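You operate a simulated robot arm through the tools that you are given. There is no shell and no other tool.

Carry out the task below with a simulated two-armed robot. There is one attempt and no reset: what you move stays moved.

JOB
Hold the small round basket on the flap top of the green table steady with one hand, lift the sponge out of it with the other and set it down on the flap top of the green table.
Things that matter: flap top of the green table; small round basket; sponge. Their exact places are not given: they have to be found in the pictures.

The check looks at the end state, three seconds after you hand in, the way a careful person would. Anything else that was tipped, shoved, dropped, spilled or broken makes it a failure.

ROBOT AND FRAMES
Two 7-joint arms with three-finger grippers on one trunk, on a base that drives. Base frame: it is fixed to the floor where the robot stands at the start and does not move with it; the origin is under the middle of the robot, x ahead of it, y to its left, z up. Readings come in m, degrees, newtons and seconds.
The left shoulder is at the start at [0.03, 0.124, 0.933], the right one opposite. With the tool pointing down near the work surface each hand reaches from about 0.1 to 0.78 m from the robot's upright axis, wherever it stands, measured 20 degrees to its own side. Places, roughly: flap top of the green table [0.6, 0.1, 0.7]. Payload 2.2 kg a hand.
Tool frame (each hand has its own): the origin (TCP) lies between the finger pads and is the grasp point; the fingertips stand 0.028 m ahead of it; z points along the fingers, y is the line along which they close. Largest opening 0.102 m; the body of the gripper starts 0.071 m behind the TCP.
Orientation is told as [roll, pitch, yaw] about the base's x, y, z axes, in that order, counted from this pose: with the fingers straight down and closing along the base's y, the tool's x points along the base's -x, its y along +y and its z along -z.

CONTROLS
- The arms move only by the tool jog_arm. It takes "left_steps", "right_steps" or both (then of equal length, played together; a hand with none holds still); each is a list of rows, each an object of numbers (a shift or turn left out is 0, a gripper value left out holds the last): "tx", "ty", "tz": the shift along the tool's x, y, z in m; "rx", "ry", "rz": the turn, a rotation vector about the tool's x, y, z in degrees; "hand": the finger opening in m, from 0 to 0.102. In form: [{"tx": .., "ty": .., "tz": .., "rx": .., "ry": .., "rz": .., "hand": ..}, ...]. A call has 1 to 20 rows; each row shifts and turns the commanded pose from where the row before left it, along the tool's axes as they then stand. Each row takes 0.2 s and may step no farther than 0.05 m and 8.6 degrees from the row before; otherwise, or with a gripper value out of range, the whole call is refused. Where a pose cannot be reached the arm comes as near as it can. A force on the tool above 40 N (or 10 N above the force at the start of the call, whichever is more), or a blocked arm, ends the call early, and 0.2 s more pass. The fingers move at their own pace and stop on an object; they squeeze with about 29 N. The grip force told is the motor's: it shows also when the fingers shut on nothing. Time passes only in rows, and 0.2 s behind the last, so rows that do not move let the fingers close. It gives the time, the measured TCP pose, the force on the tool (base axes), the opening and the grip force at its end, in the units of the frame above (readings bear some noise), with the torque about the TCP (base axes, N m) and any sound that the robot's microphone picked up.
- Cameras (640 x 400 px; columns grow to the right, rows downward): "scene" is now at [0.0287, 0.026, 1.6481]; the picture's right is [0.24, -0.97, 0.00], its down [-0.77, -0.19, -0.61] and it looks along [0.59, 0.14, -0.79] (base axes); focal length 252 px, centre (320, 200). "left" rides on the left gripper at [0.072, 0.038, -0.086] in its tool frame; the picture's right is [-0.46, 0.89, 0.00], its down [-0.60, -0.32, -0.73] and it looks along [-0.65, -0.34, 0.68] (tool axes); focal length 256 px, centre (320, 200). "right" rides on the right gripper at [0.069, 0.044, -0.086] in its tool frame; the picture's right is [-0.53, 0.85, 0.00], its down [-0.58, -0.36, -0.73] and it looks along [-0.62, -0.39, 0.68] (tool axes); focal length 256 px, centre (320, 200).
- capture(camera): a new picture of that camera. No time passes.
- lift_body(by): slides the trunk up (or, below 0, down) by that many m; the arms and the scene camera ride with it, the base frame stays. It gives what a move gives, with no picture.
- base_move(legs): drives the robot by 1 to 6 legs, each [ahead, left, turn to the left] in m, m and degrees, along the robot's own axes; the way and the turn of a leg run together, so that a leg with both is an arc; at most 1.5 m and 180 degrees a leg. The arms and the cameras ride along, it lands a little off, and it stops where it bumps. It gives what a move gives.
- pan_tilt(pan, tilt): turns the head with the scene camera to pan (to the left, within 143 degrees either way) and tilt (down, from -29 to 69), counted from straight ahead of the robot. It gives what a move gives.
- locate(camera, pixels): for up to 12 pixels [column, row] of the newest picture of that camera ("zoom" is the newest enlarged one), the place [x, y, z] in the base frame of the surface seen there, good to about 0.002 m, but the place of the scene camera against the robot may be out by one fixed shift of up to 0.025 m in any direction. No time passes.
- enlarge(camera, box): a new picture of the part [left, top, right, bottom] of that camera's present view, enlarged. No time passes.
- finish_job(): hands the job in; it is judged then, once.

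Unless the task says otherwise, let go and move clear before handing in.

The tools are called as name(argument=value, ...) on one line, values as JSON. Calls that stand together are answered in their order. jog_arm: Moves the arms, as the interface text tells. Its arguments: {"type":"object","properties":{"left_steps":{"type":"array","items":{"type":"object","properties":{"tx":{"type":"number"},"ty":{"type":"number"},"tz":{"type":"number"},"rx":{"type":"number"},"ry":{"type":"number"},"rz":{"type":"number"},"hand":{"type":"number"}}}},"right_steps":{"type":"array","items":{"type":"object","properties":{"tx":{"type":"number"},"ty":{"type":"number"},"tz":{"type":"number"},"rx":{"type":"number"},"ry":{"type":"number"},"rz":{"type":"number"},"hand":{"type":"number"}}}}},"required":[]} The other tools are called the same way: lift_body (by) slides the trunk up or down; base_move (legs) drives the base; pan_tilt (pan, tilt) turns the head that bears the scene camera; capture (camera) takes a picture; locate (camera, pixels) gives the place of the surface under pixels of a picture; enlarge (camera, box) takes an enlarged picture of a part of a camera's view; finish_job () hands the job in.

At the start:

```text
t: 0.0
left_position: [0.622, 0.3174, 1.0098]
left_tool_rot: [0.1, 0.0, 0.0]
left_wrist_force: [0.3, 0.6, 0.7]
left_ft_torque: [0.03, 0.02, -0.01]
left_grip_width: 0.1018
left_finger_force: 0.0
right_position: [0.4087, -0.0866, 1.0169]
right_tool_rot: [0.0, 0.0, 0.0]
right_wrist_force: [-1.2, -0.3, 0.6]
right_ft_torque: [0.02, 0.04, 0.0]
right_grip_width: 0.1017
right_finger_force: 0.0
trunk travel left (down, up): [-0.175, 0.365]
robot x, y, heading: [-0.0012, -0.0007, 0.2]
head pan, tilt: [13.7, 52.3]
```

scene: 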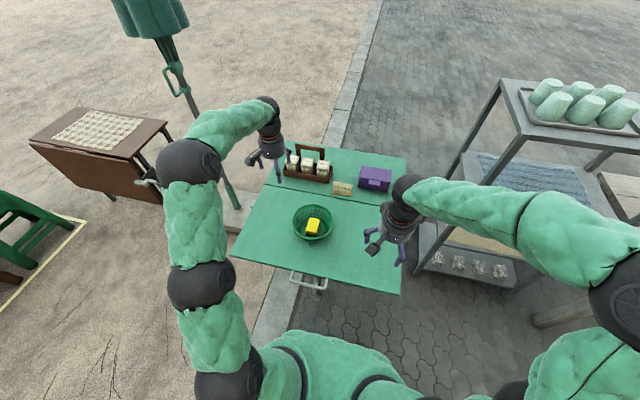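
right: 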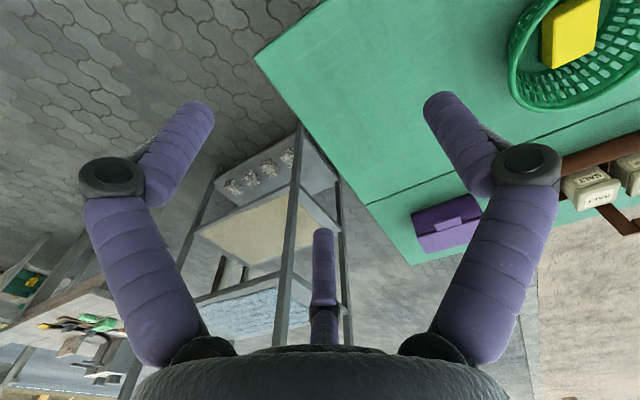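
left: 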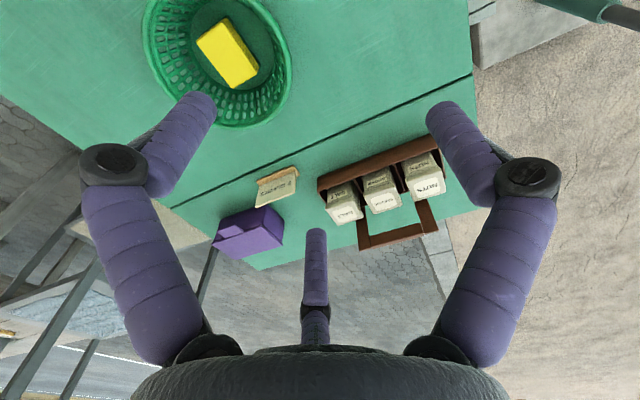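

The scene picture shows the green basket near pixel (313,222) with the yellow sponge at (313,227) inside it, on the flap part of the green table. I'll enlarge that area and look closer.

enlarge(camera="scene", box=[270, 190, 360, 250])

enlarge(camera="left", box=[120, 0, 320, 130])

enlarge(camera="scene", box=[220, 120, 420, 300])

```text
6.67 times, centred on (315, 220) of scene
```

zoom: 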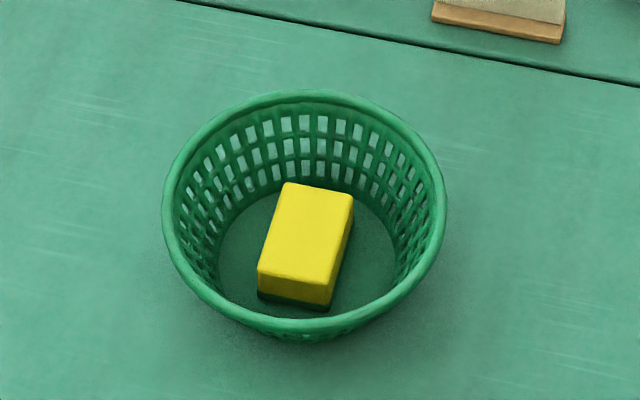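

```text
3.08 times, centred on (220, 65) of left
```

zoom: 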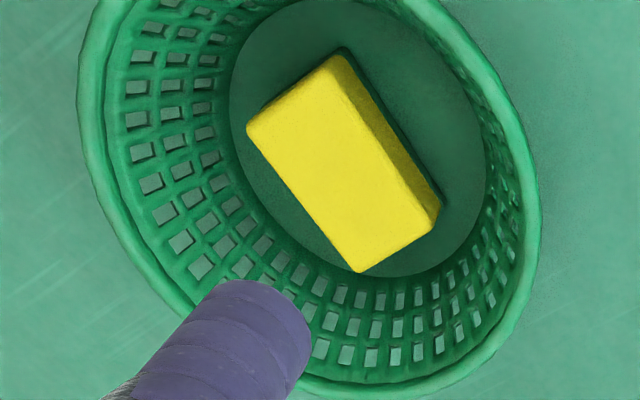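

```text
2.22 times, centred on (320, 210) of scene
```

zoom: 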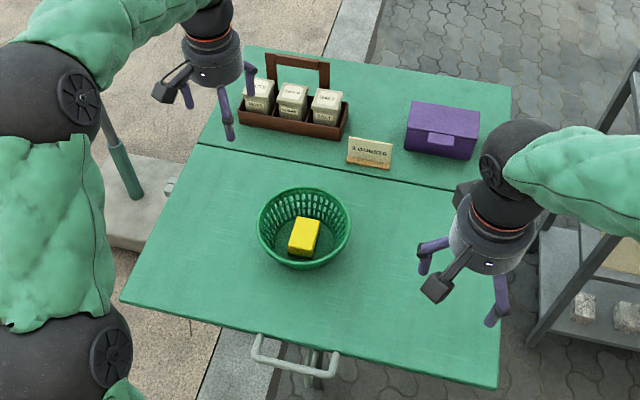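

The zoom shows a sponge lying in the basket, long side roughly diagonal. I'll locate key points with both the wrist cameras and the scene camera so I can compare them.

locate(camera="left", pixels=[[227, 53], [200, 40], [226, 18], [232, 86], [257, 66], [147, 30], [290, 70], [220, 125], [285, 40], [80, 60], [350, 100], [250, 150]])

locate(camera="right", pixels=[[570, 35], [545, 25], [547, 65], [600, 5], [597, 40], [509, 60], [520, 100], [570, 110], [540, 5], [470, 60], [400, 120], [320, 100]])

locate(camera="scene", pixels=[[313, 225], [310, 233], [293, 222], [333, 222], [313, 205], [313, 239], [280, 220], [350, 240], [380, 285], [240, 250], [340, 188], [300, 225]])

```text
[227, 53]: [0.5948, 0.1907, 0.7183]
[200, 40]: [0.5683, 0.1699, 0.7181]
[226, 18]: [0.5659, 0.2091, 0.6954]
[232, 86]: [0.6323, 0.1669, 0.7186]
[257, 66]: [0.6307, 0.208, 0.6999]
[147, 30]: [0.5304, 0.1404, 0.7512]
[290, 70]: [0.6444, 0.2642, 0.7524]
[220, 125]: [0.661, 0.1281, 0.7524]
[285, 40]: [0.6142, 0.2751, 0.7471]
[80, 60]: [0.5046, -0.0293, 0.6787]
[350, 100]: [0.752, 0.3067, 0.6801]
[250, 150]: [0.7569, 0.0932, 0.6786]
```

```text
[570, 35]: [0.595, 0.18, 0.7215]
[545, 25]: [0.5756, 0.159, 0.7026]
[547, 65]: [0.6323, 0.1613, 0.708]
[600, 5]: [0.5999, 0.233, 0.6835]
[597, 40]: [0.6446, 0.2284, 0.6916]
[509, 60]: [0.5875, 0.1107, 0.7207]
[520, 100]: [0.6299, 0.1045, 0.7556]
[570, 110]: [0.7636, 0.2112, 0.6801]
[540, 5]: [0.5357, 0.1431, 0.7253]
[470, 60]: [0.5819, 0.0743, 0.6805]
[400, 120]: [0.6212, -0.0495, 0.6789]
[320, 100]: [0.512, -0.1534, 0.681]
```

```text
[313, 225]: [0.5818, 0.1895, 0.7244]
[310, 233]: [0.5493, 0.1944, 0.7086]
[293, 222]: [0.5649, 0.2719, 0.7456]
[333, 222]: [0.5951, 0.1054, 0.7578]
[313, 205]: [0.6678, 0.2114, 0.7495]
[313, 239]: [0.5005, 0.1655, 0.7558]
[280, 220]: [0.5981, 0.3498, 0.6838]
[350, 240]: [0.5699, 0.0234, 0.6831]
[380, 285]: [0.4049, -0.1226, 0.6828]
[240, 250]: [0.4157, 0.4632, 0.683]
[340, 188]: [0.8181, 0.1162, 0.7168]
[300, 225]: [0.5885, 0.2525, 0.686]
```

Wrist cameras put the table at z≈0.680, the sponge top at 0.718 and the basket rim at about 0.753, with the long side of the sponge running about along x. I'll measure the rim circle and the sponge corners more exactly through the left camera's zoom.

enlarge(camera="left", box=[130, 0, 310, 140])

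```text
2.86 times, centred on (220, 70) of left
```

zoom: 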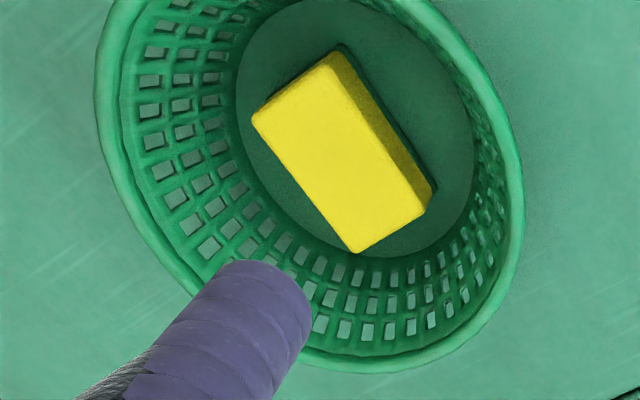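

locate(camera="zoom", pixels=[[114, 50], [108, 110], [138, 195], [180, 260], [320, 350], [400, 355], [460, 330], [500, 280], [517, 220], [500, 120], [455, 50], [420, 10]])

locate(camera="zoom", pixels=[[262, 117], [327, 64], [356, 244], [416, 205], [340, 150], [355, 80], [420, 180], [300, 60], [250, 180], [400, 60], [460, 180], [300, 20]])

```text
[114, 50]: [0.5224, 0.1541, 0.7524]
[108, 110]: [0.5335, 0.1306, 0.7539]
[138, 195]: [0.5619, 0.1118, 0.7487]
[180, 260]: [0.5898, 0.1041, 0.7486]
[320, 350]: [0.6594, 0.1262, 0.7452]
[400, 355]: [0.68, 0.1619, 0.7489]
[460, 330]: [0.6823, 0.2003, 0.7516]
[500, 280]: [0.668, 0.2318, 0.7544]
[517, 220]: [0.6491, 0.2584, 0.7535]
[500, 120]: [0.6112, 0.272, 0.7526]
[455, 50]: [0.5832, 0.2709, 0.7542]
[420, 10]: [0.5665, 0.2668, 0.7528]
```

```text
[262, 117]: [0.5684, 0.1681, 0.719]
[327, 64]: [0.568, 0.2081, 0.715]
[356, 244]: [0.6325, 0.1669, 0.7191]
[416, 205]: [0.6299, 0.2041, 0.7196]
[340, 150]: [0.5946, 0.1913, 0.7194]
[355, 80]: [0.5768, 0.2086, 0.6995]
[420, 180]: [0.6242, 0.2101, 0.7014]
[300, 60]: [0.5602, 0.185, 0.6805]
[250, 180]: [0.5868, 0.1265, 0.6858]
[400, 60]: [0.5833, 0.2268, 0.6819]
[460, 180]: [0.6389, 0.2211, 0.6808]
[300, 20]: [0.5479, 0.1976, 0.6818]
```

The rim fits a circle centred at about (0.600, 0.188) with R≈0.085. The sponge is centred at about (0.600, 0.1885), 0.068 long in x and 0.044 wide in y. The wrist pictures show a third purple piece near (318,270), so I'll check the gripper shapes in the scene view.

enlarge(camera="scene", box=[230, 90, 320, 200])

enlarge(camera="scene", box=[340, 160, 450, 290])

locate(camera="left", pixels=[[316, 235], [316, 260], [316, 290], [190, 105], [160, 180], [445, 115], [490, 170], [500, 260], [320, 320], [330, 345], [317, 330], [140, 240]])

```text
3.64 times, centred on (275, 145) of scene
```

zoom: 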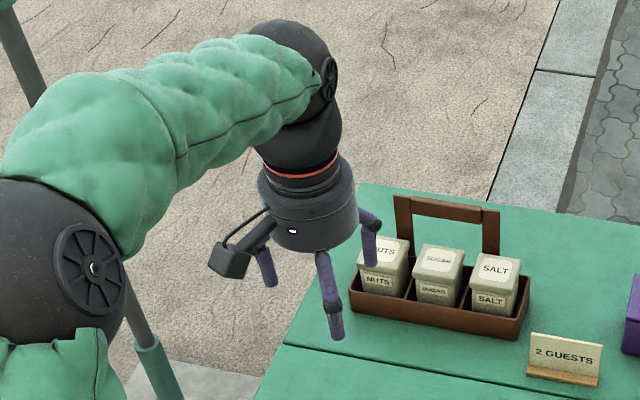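

```text
3.08 times, centred on (395, 225) of scene
```

zoom: 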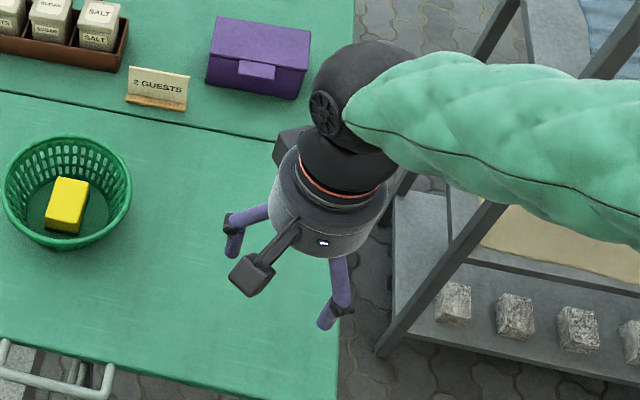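

```text
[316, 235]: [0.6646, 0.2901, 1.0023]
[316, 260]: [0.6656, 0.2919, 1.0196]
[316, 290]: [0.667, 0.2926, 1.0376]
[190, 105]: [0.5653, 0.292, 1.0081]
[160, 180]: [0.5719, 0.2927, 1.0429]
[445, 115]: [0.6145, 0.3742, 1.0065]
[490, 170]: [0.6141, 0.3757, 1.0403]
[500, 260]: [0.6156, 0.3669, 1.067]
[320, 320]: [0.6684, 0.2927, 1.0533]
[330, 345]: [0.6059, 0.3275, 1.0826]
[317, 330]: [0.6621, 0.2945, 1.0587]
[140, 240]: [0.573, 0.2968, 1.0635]
```

The pictures show three purple finger shapes and a round body on each hand, though the description says two flat fingers. I'll close the left hand partway in the air, well clear of everything, to see how the fingers move.

jog_arm(left_steps=[{"hand": 0.044}, {"hand": 0.044}, {"hand": 0.044}])

capture(camera="left")

enlarge(camera="scene", box=[230, 90, 320, 200])

```text
t: 0.8
left_position: [0.6208, 0.3178, 1.012]
left_tool_rot: [-0.1, 0.0, 0.0]
left_wrist_force: [-0.3, -0.1, -0.2]
left_ft_torque: [-0.01, -0.02, -0.04]
left_grip_width: 0.0438
left_finger_force: 0.1
right_position: [0.4091, -0.0868, 1.0158]
right_tool_rot: [0.0, 0.0, 0.0]
right_wrist_force: [-0.1, 0.3, 0.4]
right_ft_torque: [0.03, -0.03, -0.03]
right_grip_width: 0.1019
right_finger_force: 0.1
trunk travel left (down, up): [-0.175, 0.365]
robot x, y, heading: [-0.0013, 0.0022, 0.1]
head pan, tilt: [13.7, 52.3]
```

```text
taken
```

left: 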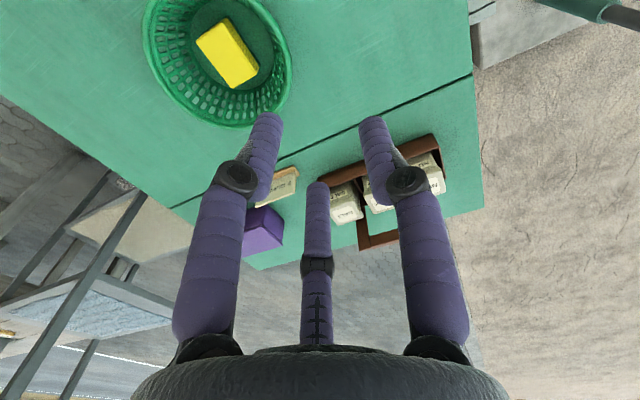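

```text
3.64 times, centred on (275, 145) of scene
```

zoom: 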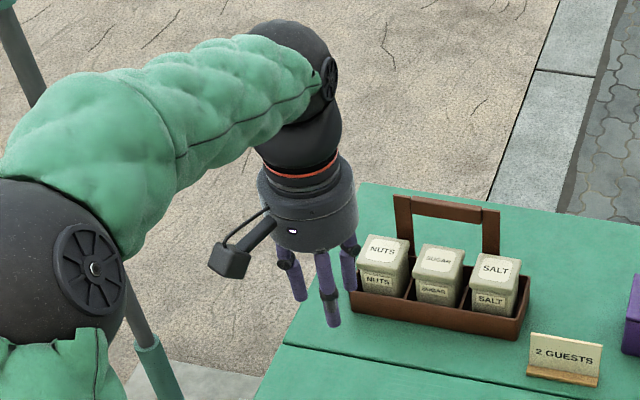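

locate(camera="left", pixels=[[375, 120], [380, 150], [406, 180], [435, 270], [264, 118], [260, 160], [235, 180], [205, 270], [317, 186], [317, 210], [317, 262], [317, 320]])

pan_tilt(pan=20, tilt=45)

capture(camera="scene")

```text
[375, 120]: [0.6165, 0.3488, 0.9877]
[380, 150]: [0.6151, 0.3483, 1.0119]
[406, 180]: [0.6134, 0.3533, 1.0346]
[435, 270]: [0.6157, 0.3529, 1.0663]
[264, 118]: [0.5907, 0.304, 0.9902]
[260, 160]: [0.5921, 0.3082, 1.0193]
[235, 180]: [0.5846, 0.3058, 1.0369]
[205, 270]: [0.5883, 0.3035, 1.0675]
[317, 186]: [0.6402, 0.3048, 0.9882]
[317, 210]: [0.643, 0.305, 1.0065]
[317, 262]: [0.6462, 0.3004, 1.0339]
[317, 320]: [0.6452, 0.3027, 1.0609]
```

```text
t: 1.5
left_position: [0.6212, 0.3164, 1.0114]
left_tool_rot: [-0.1, 0.0, 0.0]
left_wrist_force: [0.3, 0.8, 1.0]
left_ft_torque: [0.01, -0.03, -0.02]
left_grip_width: 0.0437
left_finger_force: 0.0
right_position: [0.4093, -0.0858, 1.0158]
right_tool_rot: [0.0, 0.0, 0.0]
right_wrist_force: [0.1, 0.7, -0.3]
right_ft_torque: [0.02, 0.0, -0.01]
right_grip_width: 0.102
right_finger_force: 0.1
trunk travel left (down, up): [-0.175, 0.365]
robot x, y, heading: [-0.0026, -0.0037, -0.0]
head pan, tilt: [20.0, 45.0]
```

```text
taken
```

scene: 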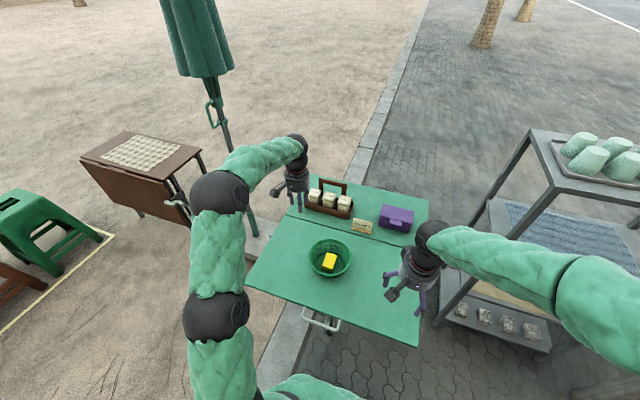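

The three-jaw shape closes toward the centre line. Finger C sits at tool +y, so a grasp that closes along y works for either finger model. I'll tilt the right hand by +32° roll and bring it to a standoff above the −y rim, with the left hand staying clear.

jog_arm(right_steps=[{"rx": -8, "tx": -0.02, "hand": 0.06}, {"rx": -8, "tx": -0.02}, {"rx": -8, "tx": -0.02}, {"rx": -8, "tx": -0.02}, {"tx": -0.0278}, {"tx": -0.0278}, {"tx": -0.0278}, {"tx": -0.0278}, {"tz": 0.035, "ty": 0.005}, {"tz": 0.035, "ty": 0.005}, {"tz": 0.035, "ty": 0.005}, {"tz": 0.035, "ty": 0.005}, {}])

capture(camera="right")

capture(camera="scene")

```text
t: 4.3
left_position: [0.6208, 0.316, 1.0126]
left_tool_rot: [0.0, 0.0, -0.1]
left_wrist_force: [-0.3, 0.9, -0.1]
left_ft_torque: [-0.01, 0.04, 0.02]
left_grip_width: 0.044
left_finger_force: 0.2
right_position: [0.6011, 0.0054, 0.908]
right_tool_rot: [31.9, 0.1, 0.1]
right_wrist_force: [0.1, 0.5, 0.1]
right_ft_torque: [0.0, 0.02, 0.04]
right_grip_width: 0.0602
right_finger_force: 0.0
trunk travel left (down, up): [-0.175, 0.365]
robot x, y, heading: [0.0024, 0.0036, -0.1]
head pan, tilt: [20.0, 45.0]
```

```text
taken
```

right: 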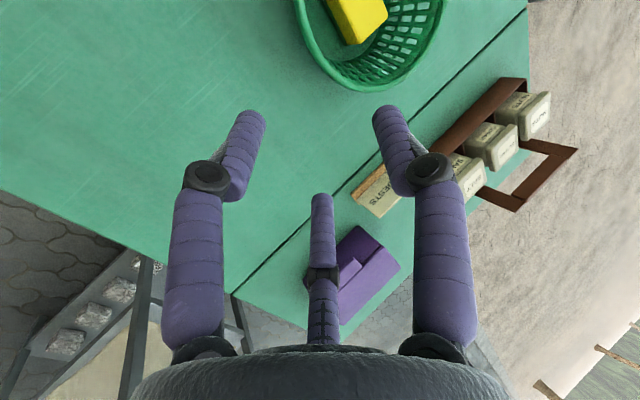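

```text
taken
```

scene: 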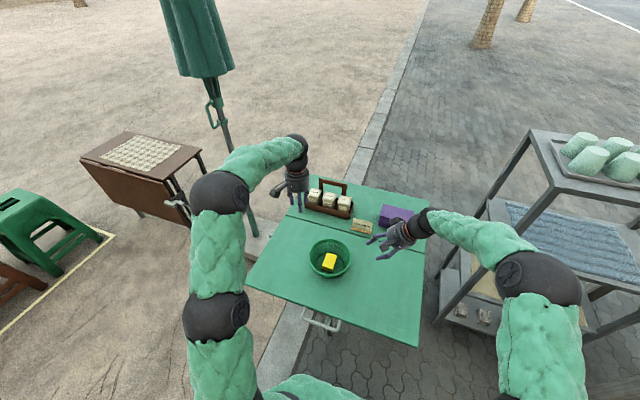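

The right hand is at (0.601, 0.005, 0.908) with roll 32°, and the basket's −y rim is visible near (375,88) in its camera. I'll check the rim positions from this view before closing in.

enlarge(camera="right", box=[270, 0, 470, 125])

```text
3.20 times, centred on (370, 62) of right
```

zoom: 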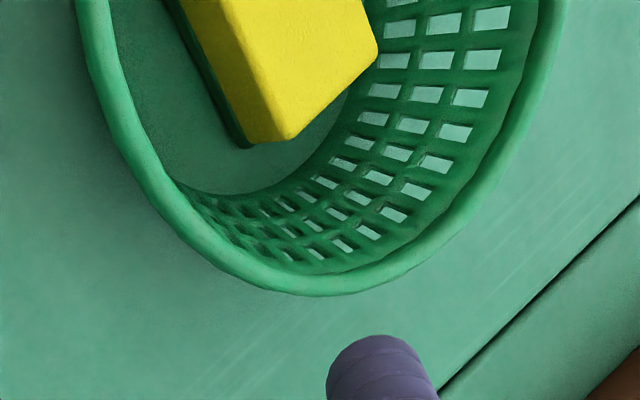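

locate(camera="zoom", pixels=[[95, 20], [112, 100], [150, 175], [195, 232], [240, 265], [300, 284], [360, 280], [420, 252], [480, 200], [530, 120], [548, 40], [290, 125]])

locate(camera="zoom", pixels=[[375, 50], [282, 138], [252, 140], [240, 120], [300, 60], [200, 120], [225, 240], [255, 254], [300, 270], [350, 268], [215, 175], [300, 294]])

```text
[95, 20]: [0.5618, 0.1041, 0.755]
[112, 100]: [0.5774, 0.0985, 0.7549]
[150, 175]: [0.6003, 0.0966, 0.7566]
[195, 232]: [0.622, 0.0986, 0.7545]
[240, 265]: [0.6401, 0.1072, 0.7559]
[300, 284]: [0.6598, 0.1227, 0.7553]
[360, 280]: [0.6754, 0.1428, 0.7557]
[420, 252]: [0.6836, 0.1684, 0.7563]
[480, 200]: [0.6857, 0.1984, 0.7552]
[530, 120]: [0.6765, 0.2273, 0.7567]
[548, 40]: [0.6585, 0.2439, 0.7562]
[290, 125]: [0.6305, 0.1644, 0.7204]
```

```text
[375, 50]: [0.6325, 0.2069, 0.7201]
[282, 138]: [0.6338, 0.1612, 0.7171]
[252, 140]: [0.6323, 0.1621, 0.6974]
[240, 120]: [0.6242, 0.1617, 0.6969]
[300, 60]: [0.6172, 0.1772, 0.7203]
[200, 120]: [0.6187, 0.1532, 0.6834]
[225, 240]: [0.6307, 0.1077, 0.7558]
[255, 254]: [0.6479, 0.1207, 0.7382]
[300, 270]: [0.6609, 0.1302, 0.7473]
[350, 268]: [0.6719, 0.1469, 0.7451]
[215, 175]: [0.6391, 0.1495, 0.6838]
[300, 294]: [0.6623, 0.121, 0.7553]
```

Through its own camera the right hand sees the nearest rim point at about (0.600, 0.097, 0.7555), 3–5 mm off the left camera's figure. I'll use each hand's own camera for its own moves. Next I advance along the tool axis and stop about 45 mm short.

jog_arm(right_steps=[{"tz": 0.03, "ty": -0.001, "hand": 0.055}, {"tz": 0.03, "ty": -0.001}, {"tz": 0.03, "ty": -0.001}, {"tz": 0.035, "ty": -0.001}, {}, {}])

capture(camera="right")

enlarge(camera="scene", box=[290, 200, 440, 300])

capture(camera="left")

```text
t: 5.7
left_position: [0.6216, 0.3171, 1.0111]
left_tool_rot: [0.0, -0.1, 0.1]
left_wrist_force: [0.1, 0.4, -0.1]
left_ft_torque: [0.02, 0.04, -0.02]
left_grip_width: 0.0441
left_finger_force: 0.2
right_position: [0.5999, 0.0674, 0.7983]
right_tool_rot: [32.0, 0.1, 0.0]
right_wrist_force: [0.3, 0.5, -0.7]
right_ft_torque: [0.01, -0.02, 0.01]
right_grip_width: 0.0552
right_finger_force: 0.1
trunk travel left (down, up): [-0.175, 0.365]
robot x, y, heading: [0.0038, 0.0014, 0.1]
head pan, tilt: [20.0, 45.0]
```

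```text
taken
```

right: 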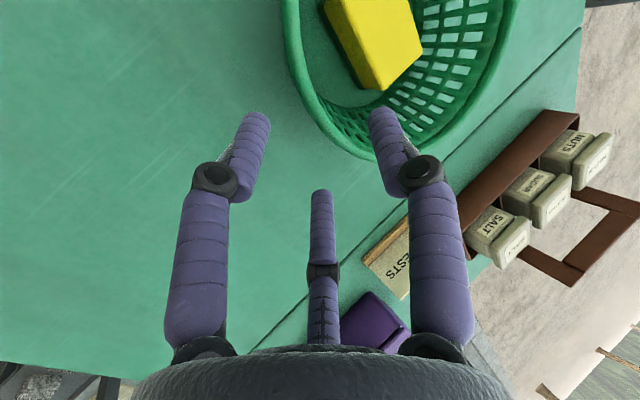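

```text
4.00 times, centred on (365, 250) of scene
```

zoom: 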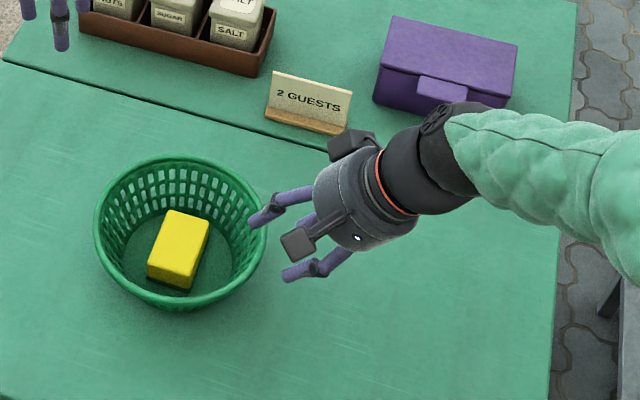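

```text
taken
```

left: 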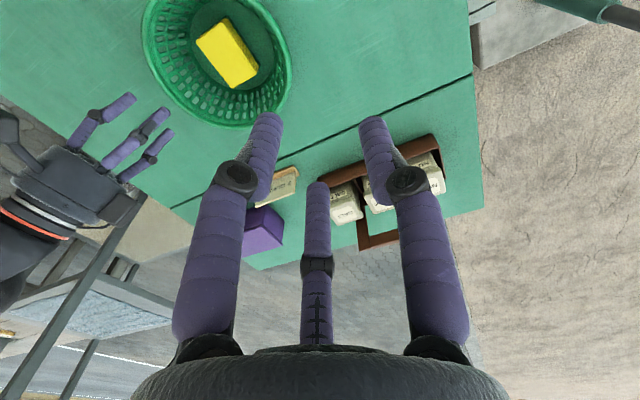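

The rim passes between finger C (tip near (385,125) in the right picture) and the other two. I'll re-measure the rim from this closer view.

locate(camera="right", pixels=[[287, 30], [292, 55], [300, 82], [312, 105], [328, 128], [345, 143], [362, 154], [305, 80], [318, 105], [440, 135], [470, 105], [500, 60]])

enlarge(camera="right", box=[230, 20, 430, 220])

```text
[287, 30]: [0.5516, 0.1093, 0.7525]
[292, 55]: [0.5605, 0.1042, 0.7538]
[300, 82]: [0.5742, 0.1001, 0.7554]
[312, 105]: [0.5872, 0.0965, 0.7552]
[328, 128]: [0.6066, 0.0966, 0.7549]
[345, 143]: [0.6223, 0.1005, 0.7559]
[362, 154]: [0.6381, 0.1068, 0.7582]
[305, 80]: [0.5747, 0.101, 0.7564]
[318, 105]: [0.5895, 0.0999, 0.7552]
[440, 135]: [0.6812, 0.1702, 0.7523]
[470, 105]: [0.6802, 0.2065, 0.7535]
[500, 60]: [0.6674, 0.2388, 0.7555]
```

```text
2.00 times, centred on (330, 120) of right
```

zoom: 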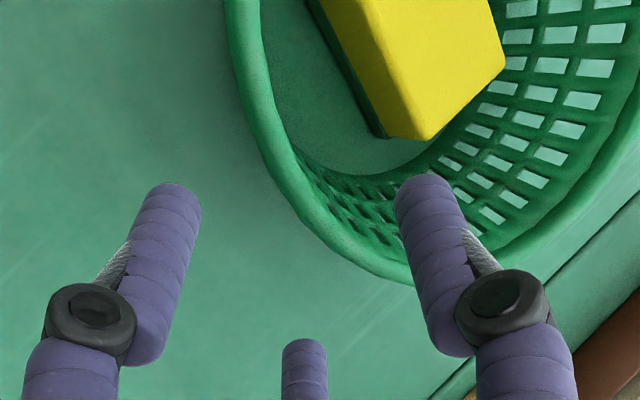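

The closer view confirms the rim bead at about (0.599, 0.098, 0.755). I'll advance the last 44 mm slowly, fingers still open, and look before closing.

jog_arm(right_steps=[{"tz": 0.012}, {"tz": 0.012, "ty": 0.001}, {"tz": 0.011}, {"tz": 0.009}, {}, {}])

capture(camera="right")

enlarge(camera="scene", box=[300, 210, 420, 290])

enlarge(camera="left", box=[60, 0, 310, 160])

```text
t: 7.1
left_position: [0.6218, 0.317, 1.0115]
left_tool_rot: [0.0, 0.0, 0.0]
left_wrist_force: [0.8, -0.6, -0.1]
left_ft_torque: [0.01, -0.01, 0.01]
left_grip_width: 0.044
left_finger_force: 0.1
right_position: [0.6004, 0.0919, 0.7636]
right_tool_rot: [32.0, 0.0, 0.0]
right_wrist_force: [0.7, 1.1, -0.3]
right_ft_torque: [-0.04, 0.03, 0.0]
right_grip_width: 0.0551
right_finger_force: 0.0
trunk travel left (down, up): [-0.175, 0.365]
robot x, y, heading: [-0.0011, 0.0036, 0.1]
head pan, tilt: [20.0, 45.0]
```

```text
taken
```

right: 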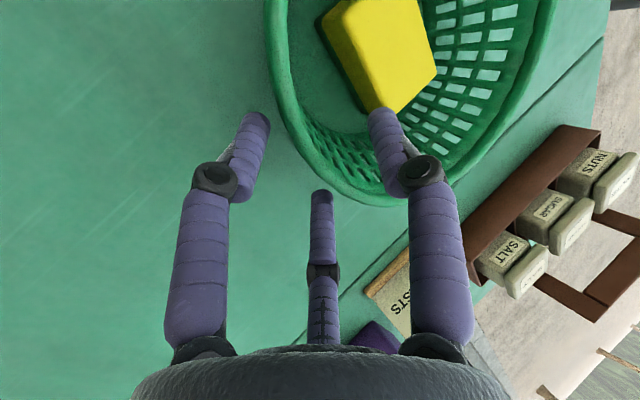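

```text
5.00 times, centred on (360, 250) of scene
```

zoom: 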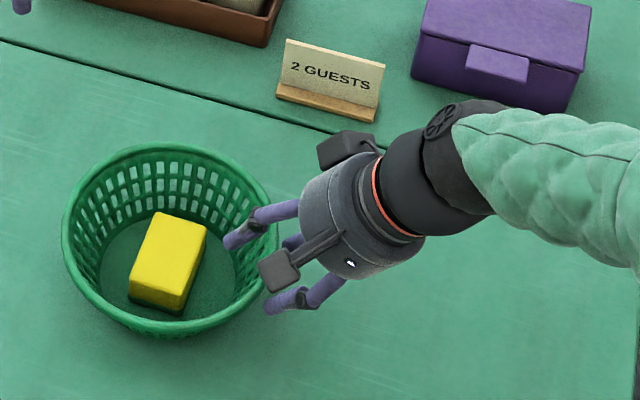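

```text
2.50 times, centred on (185, 80) of left
```

zoom: 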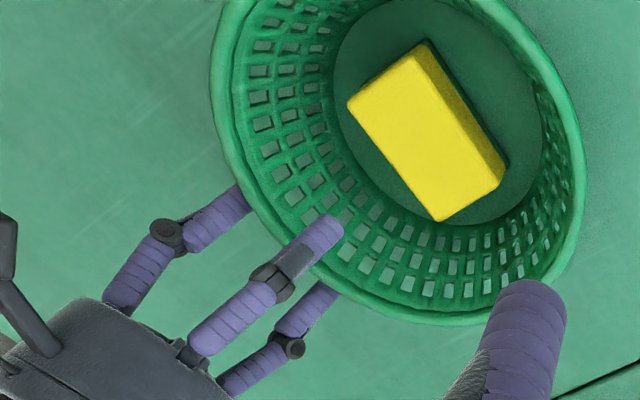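

One finger is inside the rim and two are outside, with no contact force. I'll close in stages and watch the forces.

jog_arm(right_steps=[{"tz": 0.002, "hand": 0.03}, {"hand": 0.022}, {"hand": 0.018}, {}, {}])

capture(camera="right")

enlarge(camera="left", box=[60, 0, 310, 160])

```text
t: 8.3
left_position: [0.6214, 0.3176, 1.0104]
left_tool_rot: [0.0, 0.1, 0.0]
left_wrist_force: [0.1, 0.3, 0.7]
left_ft_torque: [-0.02, 0.01, 0.0]
left_grip_width: 0.0438
left_finger_force: 0.1
right_position: [0.5999, 0.0918, 0.7608]
right_tool_rot: [32.0, 0.0, 0.0]
right_wrist_force: [0.3, -0.2, -0.3]
right_ft_torque: [-0.01, 0.02, 0.01]
right_grip_width: 0.018
right_finger_force: 0.1
trunk travel left (down, up): [-0.175, 0.365]
robot x, y, heading: [0.0016, 0.0004, 0.0]
head pan, tilt: [20.0, 45.0]
```

```text
taken
```

right: 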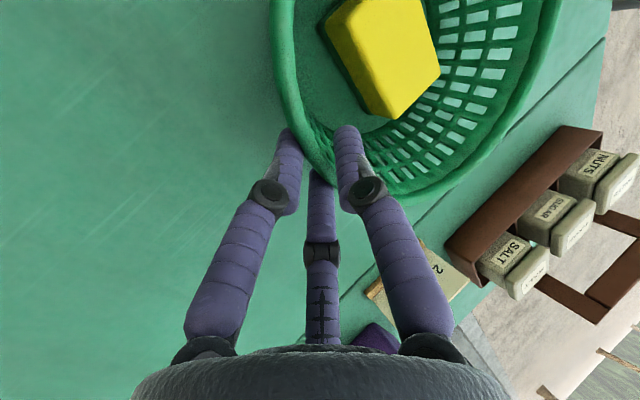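

```text
2.50 times, centred on (185, 80) of left
```

zoom: 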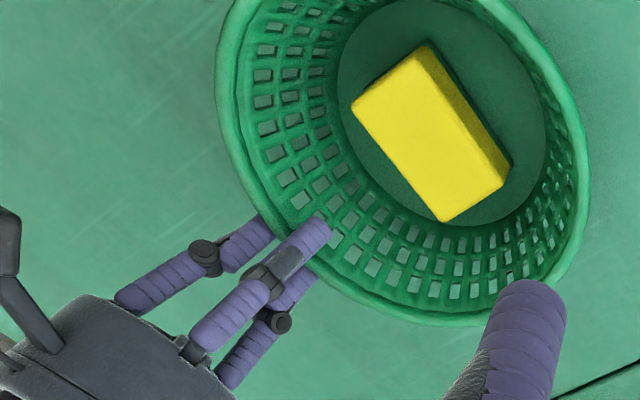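

Both pads are near the rim with no load yet (opening 0.018, force 0.1). I'll keep closing onto the bead in small steps.

jog_arm(right_steps=[{"hand": 0.015}, {"hand": 0.012}, {"hand": 0.01}, {"hand": 0.008}, {}])

capture(camera="right")

enlarge(camera="left", box=[60, 0, 310, 160])

```text
t: 9.5
left_position: [0.6222, 0.3174, 1.0109]
left_tool_rot: [0.0, 0.0, 0.0]
left_wrist_force: [0.0, -0.5, 0.3]
left_ft_torque: [0.0, 0.01, -0.01]
left_grip_width: 0.0438
left_finger_force: 0.1
right_position: [0.5998, 0.0931, 0.7609]
right_tool_rot: [32.0, 0.0, 0.0]
right_wrist_force: [0.3, 1.0, 0.1]
right_ft_torque: [-0.13, 0.03, -0.05]
right_grip_width: 0.0092
right_finger_force: 9.8
trunk travel left (down, up): [-0.175, 0.365]
robot x, y, heading: [0.001, -0.001, -0.0]
head pan, tilt: [20.0, 45.0]
```

```text
taken
```

right: 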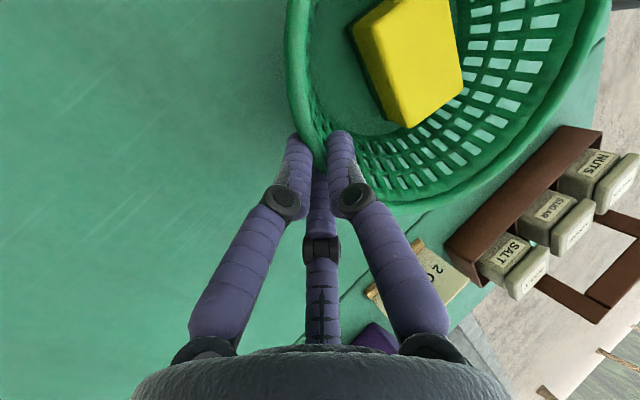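

```text
2.50 times, centred on (185, 80) of left
```

zoom: 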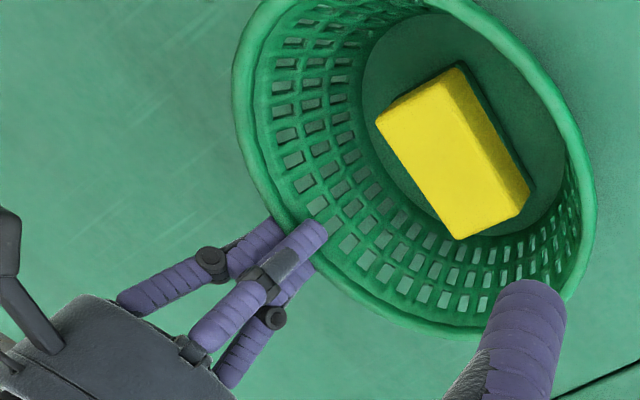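

The grip has met the bead at an opening of 0.0092 with 9.8 N, but the left view shows the basket moved several mm or tilted. I'll measure the rim heights to check whether it is still flat.

enlarge(camera="left", box=[130, 0, 310, 140])

enlarge(camera="scene", box=[300, 220, 390, 280])

```text
2.86 times, centred on (220, 70) of left
```

zoom: 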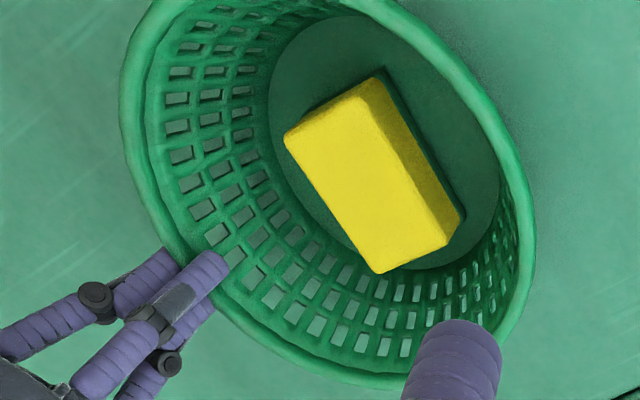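

```text
6.67 times, centred on (345, 250) of scene
```

zoom: 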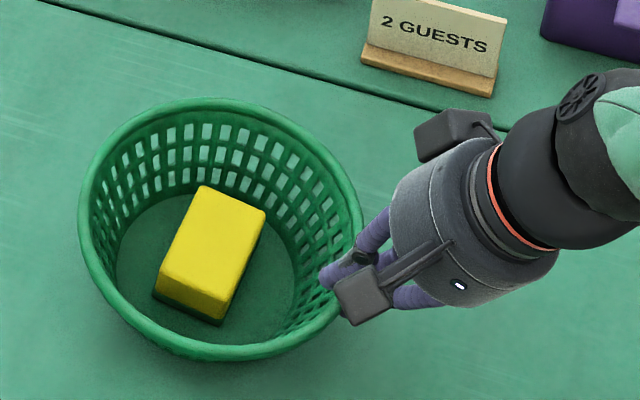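

locate(camera="scene", pixels=[[310, 257], [314, 244], [325, 238], [336, 240], [346, 250], [348, 260], [330, 272], [319, 268], [333, 255], [330, 260], [326, 264], [313, 260]])

enlarge(camera="left", box=[130, 0, 310, 140])

locate(camera="zoom", pixels=[[132, 110], [150, 190], [255, 325], [330, 372], [510, 300], [527, 230], [500, 120], [455, 60], [298, 135], [370, 90], [380, 262], [440, 230]])

locate(camera="zoom", pixels=[[330, 50], [300, 60], [280, 110], [300, 200], [450, 140], [480, 190], [460, 260], [150, 30], [400, 20], [400, 330], [420, 300], [60, 150]])

```text
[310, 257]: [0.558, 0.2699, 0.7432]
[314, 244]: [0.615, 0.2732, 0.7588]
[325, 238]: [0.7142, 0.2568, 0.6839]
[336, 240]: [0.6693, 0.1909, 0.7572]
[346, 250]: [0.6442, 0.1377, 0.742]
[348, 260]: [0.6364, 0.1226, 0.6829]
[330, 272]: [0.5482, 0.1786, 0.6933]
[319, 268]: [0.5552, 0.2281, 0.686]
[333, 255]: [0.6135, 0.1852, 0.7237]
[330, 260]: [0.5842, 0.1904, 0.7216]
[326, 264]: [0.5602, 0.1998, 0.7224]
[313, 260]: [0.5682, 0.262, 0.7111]
```

```text
2.86 times, centred on (220, 70) of left
```

zoom: 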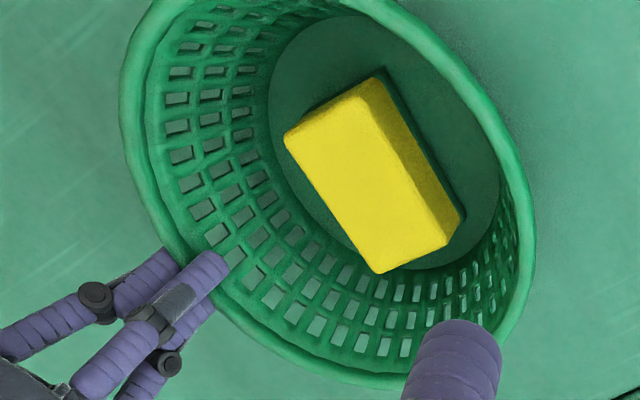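

```text
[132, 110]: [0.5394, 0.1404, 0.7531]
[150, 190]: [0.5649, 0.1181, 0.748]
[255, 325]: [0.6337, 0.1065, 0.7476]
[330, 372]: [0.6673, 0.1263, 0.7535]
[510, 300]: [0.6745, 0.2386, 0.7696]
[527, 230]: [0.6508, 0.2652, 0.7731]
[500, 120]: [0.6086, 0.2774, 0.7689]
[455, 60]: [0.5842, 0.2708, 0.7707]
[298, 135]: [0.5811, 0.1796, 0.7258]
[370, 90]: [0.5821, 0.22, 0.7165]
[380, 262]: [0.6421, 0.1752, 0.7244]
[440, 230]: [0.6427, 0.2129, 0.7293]
```

```text
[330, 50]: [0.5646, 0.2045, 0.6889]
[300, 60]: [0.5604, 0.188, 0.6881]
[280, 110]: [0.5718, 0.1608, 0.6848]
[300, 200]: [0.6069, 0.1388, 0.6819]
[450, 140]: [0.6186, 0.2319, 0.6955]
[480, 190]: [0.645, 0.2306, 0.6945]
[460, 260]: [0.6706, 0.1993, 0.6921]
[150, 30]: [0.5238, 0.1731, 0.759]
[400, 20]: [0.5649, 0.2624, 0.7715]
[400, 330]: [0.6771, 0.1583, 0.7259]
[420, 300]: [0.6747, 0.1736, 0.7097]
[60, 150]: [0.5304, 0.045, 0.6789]
```

The rim is 0.770 high on the +y side against 0.748 at the grip, so my 32° tool tilt levered the basket up about 7°. The sponge hasn't slid. Keeping the grip, I'll turn the hand back 7° to match the wall and lift slightly as I go, so the basket settles flat.

jog_arm(right_steps=[{"rx": 1.8, "tz": -0.0009, "ty": 0.0005}, {"rx": 1.8, "tz": -0.0009, "ty": 0.0005}, {"rx": 1.8, "tz": -0.0009, "ty": 0.0005}, {"rx": 1.8, "tz": -0.0009, "ty": 0.0005}, {}])

enlarge(camera="left", box=[130, 0, 310, 140])

locate(camera="zoom", pixels=[[132, 110], [150, 190], [255, 325], [330, 372], [510, 300], [527, 230], [500, 120], [455, 60], [298, 135], [300, 200], [450, 140], [330, 50]])

```text
t: 10.7
left_position: [0.6211, 0.3163, 1.0098]
left_tool_rot: [0.1, 0.0, -0.1]
left_wrist_force: [0.2, 0.5, -0.6]
left_ft_torque: [0.0, -0.02, -0.01]
left_grip_width: 0.0439
left_finger_force: 0.1
right_position: [0.6006, 0.0933, 0.7665]
right_tool_rot: [24.8, 0.1, 0.0]
right_wrist_force: [-0.1, 0.6, 0.3]
right_ft_torque: [-0.02, 0.05, 0.03]
right_grip_width: 0.009
right_finger_force: 0.7
trunk travel left (down, up): [-0.175, 0.365]
robot x, y, heading: [-0.0, 0.0022, 0.3]
head pan, tilt: [20.0, 45.0]
```

```text
2.86 times, centred on (220, 70) of left
```

zoom: 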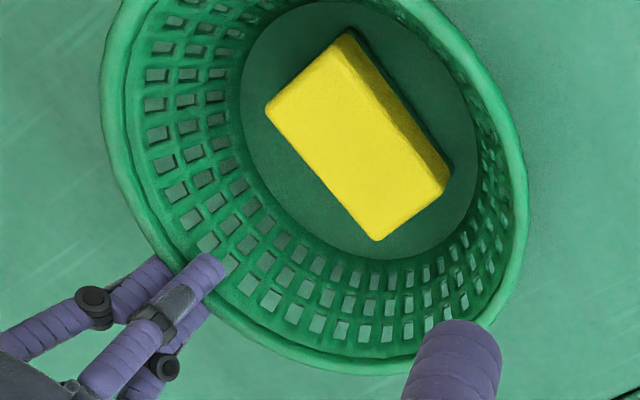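

```text
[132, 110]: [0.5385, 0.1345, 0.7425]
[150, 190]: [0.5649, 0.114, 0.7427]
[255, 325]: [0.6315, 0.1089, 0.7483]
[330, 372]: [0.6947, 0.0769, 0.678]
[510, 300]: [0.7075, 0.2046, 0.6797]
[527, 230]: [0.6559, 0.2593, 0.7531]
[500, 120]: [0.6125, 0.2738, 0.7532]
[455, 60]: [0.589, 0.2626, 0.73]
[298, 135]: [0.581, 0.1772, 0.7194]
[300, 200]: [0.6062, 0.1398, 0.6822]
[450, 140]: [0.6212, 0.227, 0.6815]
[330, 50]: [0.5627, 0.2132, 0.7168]
```

The basket is flat again: floor 0.682 on both sides, +y rim 0.753, sponge top 0.719. The grip is light at 0.7 N, so I'll tighten it a little and check that nothing moves.

jog_arm(right_steps=[{"hand": 0.0075}, {"hand": 0.007}, {}, {}])

enlarge(camera="left", box=[130, 0, 310, 140])

locate(camera="zoom", pixels=[[110, 110], [130, 180], [255, 335], [330, 358], [490, 300], [517, 230], [490, 100], [455, 50], [275, 110], [345, 48], [378, 230], [432, 195]])

locate(camera="zoom", pixels=[[300, 220], [450, 120], [300, 30], [460, 200], [350, 135], [380, 80], [440, 165], [420, 250], [260, 180], [240, 90], [400, 30], [330, 240]])

```text
t: 11.7
left_position: [0.621, 0.3168, 1.0112]
left_tool_rot: [-0.1, -0.1, 0.0]
left_wrist_force: [0.3, -0.2, 0.0]
left_ft_torque: [-0.03, 0.0, 0.03]
left_grip_width: 0.0441
left_finger_force: 0.1
right_position: [0.5995, 0.0924, 0.7659]
right_tool_rot: [24.9, 0.1, 0.0]
right_wrist_force: [-0.3, -0.1, -0.4]
right_ft_torque: [-0.08, -0.03, -0.02]
right_grip_width: 0.0084
right_finger_force: 1.2
trunk travel left (down, up): [-0.175, 0.365]
robot x, y, heading: [0.0028, 0.0015, -0.0]
head pan, tilt: [20.0, 45.0]
```

```text
2.86 times, centred on (220, 70) of left
```

zoom: 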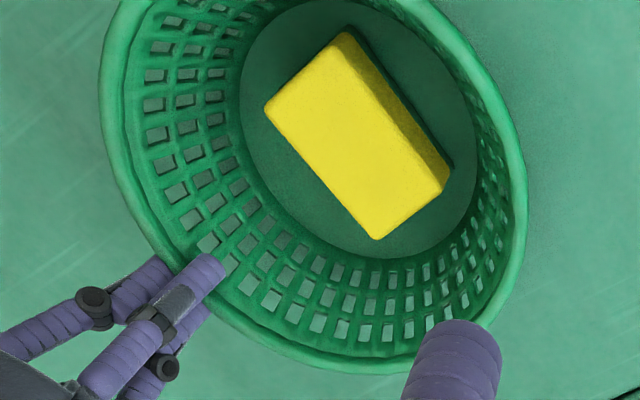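

```text
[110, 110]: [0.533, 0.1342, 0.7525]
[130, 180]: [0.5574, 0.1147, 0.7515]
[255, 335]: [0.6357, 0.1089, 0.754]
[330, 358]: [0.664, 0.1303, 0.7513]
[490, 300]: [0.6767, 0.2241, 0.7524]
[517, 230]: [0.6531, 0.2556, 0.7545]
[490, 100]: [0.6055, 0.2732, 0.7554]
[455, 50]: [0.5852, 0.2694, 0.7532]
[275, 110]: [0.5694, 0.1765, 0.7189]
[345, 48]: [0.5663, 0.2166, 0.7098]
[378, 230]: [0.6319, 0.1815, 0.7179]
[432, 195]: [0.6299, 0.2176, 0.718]
```

```text
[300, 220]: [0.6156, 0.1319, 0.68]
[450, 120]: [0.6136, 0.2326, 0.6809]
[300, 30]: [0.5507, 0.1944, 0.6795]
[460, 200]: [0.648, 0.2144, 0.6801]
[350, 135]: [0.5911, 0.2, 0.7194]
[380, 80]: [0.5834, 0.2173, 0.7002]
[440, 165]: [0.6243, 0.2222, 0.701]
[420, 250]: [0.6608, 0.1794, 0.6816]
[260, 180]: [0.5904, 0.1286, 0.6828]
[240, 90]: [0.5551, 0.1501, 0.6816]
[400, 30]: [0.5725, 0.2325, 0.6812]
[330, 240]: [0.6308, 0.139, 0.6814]
```

The basket stays flat, centred at about (0.600, 0.190). The sponge has slipped a few mm to about (0.600, 0.198) and turned roughly 4–5°. I'll firm the grip a bit more and check again.

jog_arm(right_steps=[{"hand": 0.006}, {"hand": 0.005}, {}, {}])

enlarge(camera="left", box=[130, 0, 310, 140])

locate(camera="zoom", pixels=[[110, 110], [130, 180], [255, 335], [330, 358], [490, 300], [517, 230], [490, 100], [455, 50], [300, 220], [450, 120], [300, 30], [460, 200]])

capture(camera="right")

```text
t: 12.7
left_position: [0.621, 0.3173, 1.0102]
left_tool_rot: [0.1, 0.1, 0.0]
left_wrist_force: [0.0, 0.6, 0.8]
left_ft_torque: [0.01, 0.01, -0.03]
left_grip_width: 0.0441
left_finger_force: 0.0
right_position: [0.6006, 0.0932, 0.7646]
right_tool_rot: [24.8, 0.0, 0.0]
right_wrist_force: [0.1, 0.1, -0.2]
right_ft_torque: [-0.11, -0.04, -0.02]
right_grip_width: 0.007
right_finger_force: 29.2
trunk travel left (down, up): [-0.175, 0.365]
robot x, y, heading: [-0.0005, 0.0022, 0.1]
head pan, tilt: [20.0, 45.0]
```

```text
2.86 times, centred on (220, 70) of left
```

zoom: 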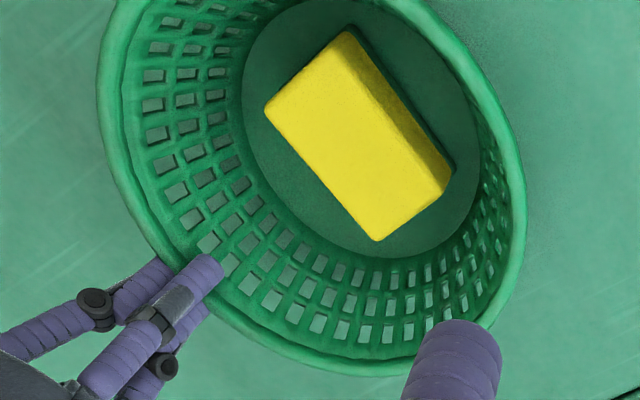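

```text
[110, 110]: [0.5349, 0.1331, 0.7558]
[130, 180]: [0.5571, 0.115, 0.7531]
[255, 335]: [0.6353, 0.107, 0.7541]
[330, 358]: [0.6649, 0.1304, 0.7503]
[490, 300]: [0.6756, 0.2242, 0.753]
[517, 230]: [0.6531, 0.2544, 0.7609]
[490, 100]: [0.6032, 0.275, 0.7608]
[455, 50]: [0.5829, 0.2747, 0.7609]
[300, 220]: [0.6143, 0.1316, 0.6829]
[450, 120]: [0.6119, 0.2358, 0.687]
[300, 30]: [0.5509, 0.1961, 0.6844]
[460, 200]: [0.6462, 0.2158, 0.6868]
```

```text
taken
```

right: 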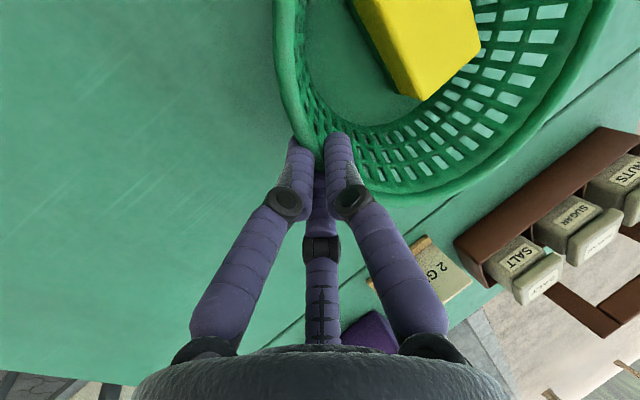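

At 29 N the pads align the wall fully, leaving a tilt of about 2.5° (+y rim 0.761, −y rim about 0.754). I'll turn the hand back another 2.6° to set the basket flat under the firm grip.

jog_arm(right_steps=[{"rx": 1.3, "tz": -0.0007, "ty": 0.0003}, {"rx": 1.3, "tz": -0.0007, "ty": 0.0003}, {}, {}])

enlarge(camera="left", box=[130, 0, 310, 140])

locate(camera="zoom", pixels=[[110, 110], [130, 180], [255, 335], [330, 358], [490, 300], [517, 230], [490, 100], [455, 50], [300, 220], [450, 120], [300, 30], [460, 200]])

locate(camera="zoom", pixels=[[275, 110], [335, 50], [342, 42], [378, 230], [432, 195], [300, 140], [330, 180], [370, 100], [410, 160], [350, 135], [400, 215], [310, 75]])

```text
t: 13.7
left_position: [0.6222, 0.3168, 1.0116]
left_tool_rot: [0.1, 0.0, 0.0]
left_wrist_force: [0.6, -0.4, -0.6]
left_ft_torque: [-0.04, 0.01, 0.0]
left_grip_width: 0.0435
left_finger_force: 0.2
right_position: [0.6009, 0.0918, 0.7672]
right_tool_rot: [22.1, 0.1, -0.1]
right_wrist_force: [0.7, -0.2, -0.2]
right_ft_torque: [-0.09, 0.06, 0.03]
right_grip_width: 0.0066
right_finger_force: 28.8
trunk travel left (down, up): [-0.175, 0.365]
robot x, y, heading: [-0.0036, 0.0, -0.0]
head pan, tilt: [20.0, 45.0]
```

```text
2.86 times, centred on (220, 70) of left
```

zoom: 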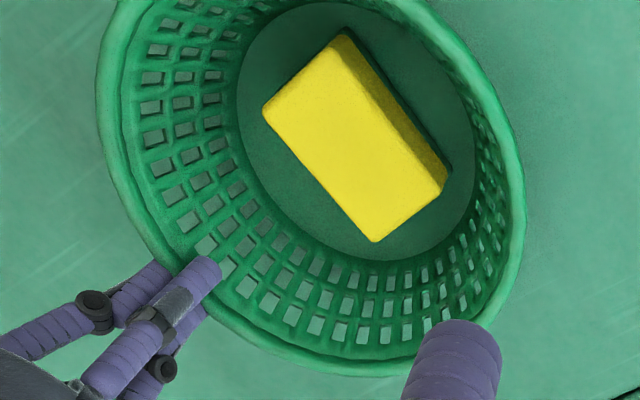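

```text
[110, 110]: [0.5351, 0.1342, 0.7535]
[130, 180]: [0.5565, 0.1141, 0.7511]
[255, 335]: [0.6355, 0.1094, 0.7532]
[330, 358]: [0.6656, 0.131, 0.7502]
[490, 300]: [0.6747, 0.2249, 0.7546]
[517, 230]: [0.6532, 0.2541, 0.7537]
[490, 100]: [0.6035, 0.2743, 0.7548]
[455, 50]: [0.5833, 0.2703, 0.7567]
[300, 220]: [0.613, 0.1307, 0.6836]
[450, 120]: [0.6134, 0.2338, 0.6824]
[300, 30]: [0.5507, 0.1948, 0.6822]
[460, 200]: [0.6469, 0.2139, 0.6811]
```

```text
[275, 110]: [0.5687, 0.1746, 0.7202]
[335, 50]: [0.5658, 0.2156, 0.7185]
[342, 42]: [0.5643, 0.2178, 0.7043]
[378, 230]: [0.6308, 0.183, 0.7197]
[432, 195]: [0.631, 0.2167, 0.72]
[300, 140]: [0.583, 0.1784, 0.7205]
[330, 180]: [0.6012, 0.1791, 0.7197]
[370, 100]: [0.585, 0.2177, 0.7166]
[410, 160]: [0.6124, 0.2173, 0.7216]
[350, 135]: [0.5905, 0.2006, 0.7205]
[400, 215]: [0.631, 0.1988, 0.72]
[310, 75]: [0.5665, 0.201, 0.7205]
```

The basket is flat (floor 0.682, rim 0.751–0.756) and held at 29 N with no net load. The right hand has a dark box on its far side (scene zoom near (450,130)). I'll locate it before bringing the left hand down next to it.

capture(camera="scene")

enlarge(camera="scene", box=[290, 190, 440, 290])

```text
taken
```

scene: 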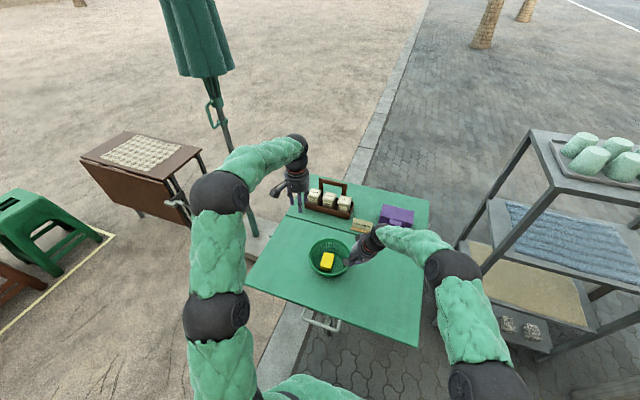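

```text
4.00 times, centred on (365, 240) of scene
```

zoom: 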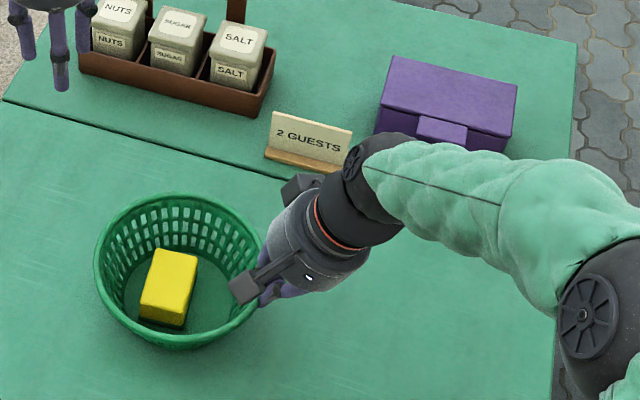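

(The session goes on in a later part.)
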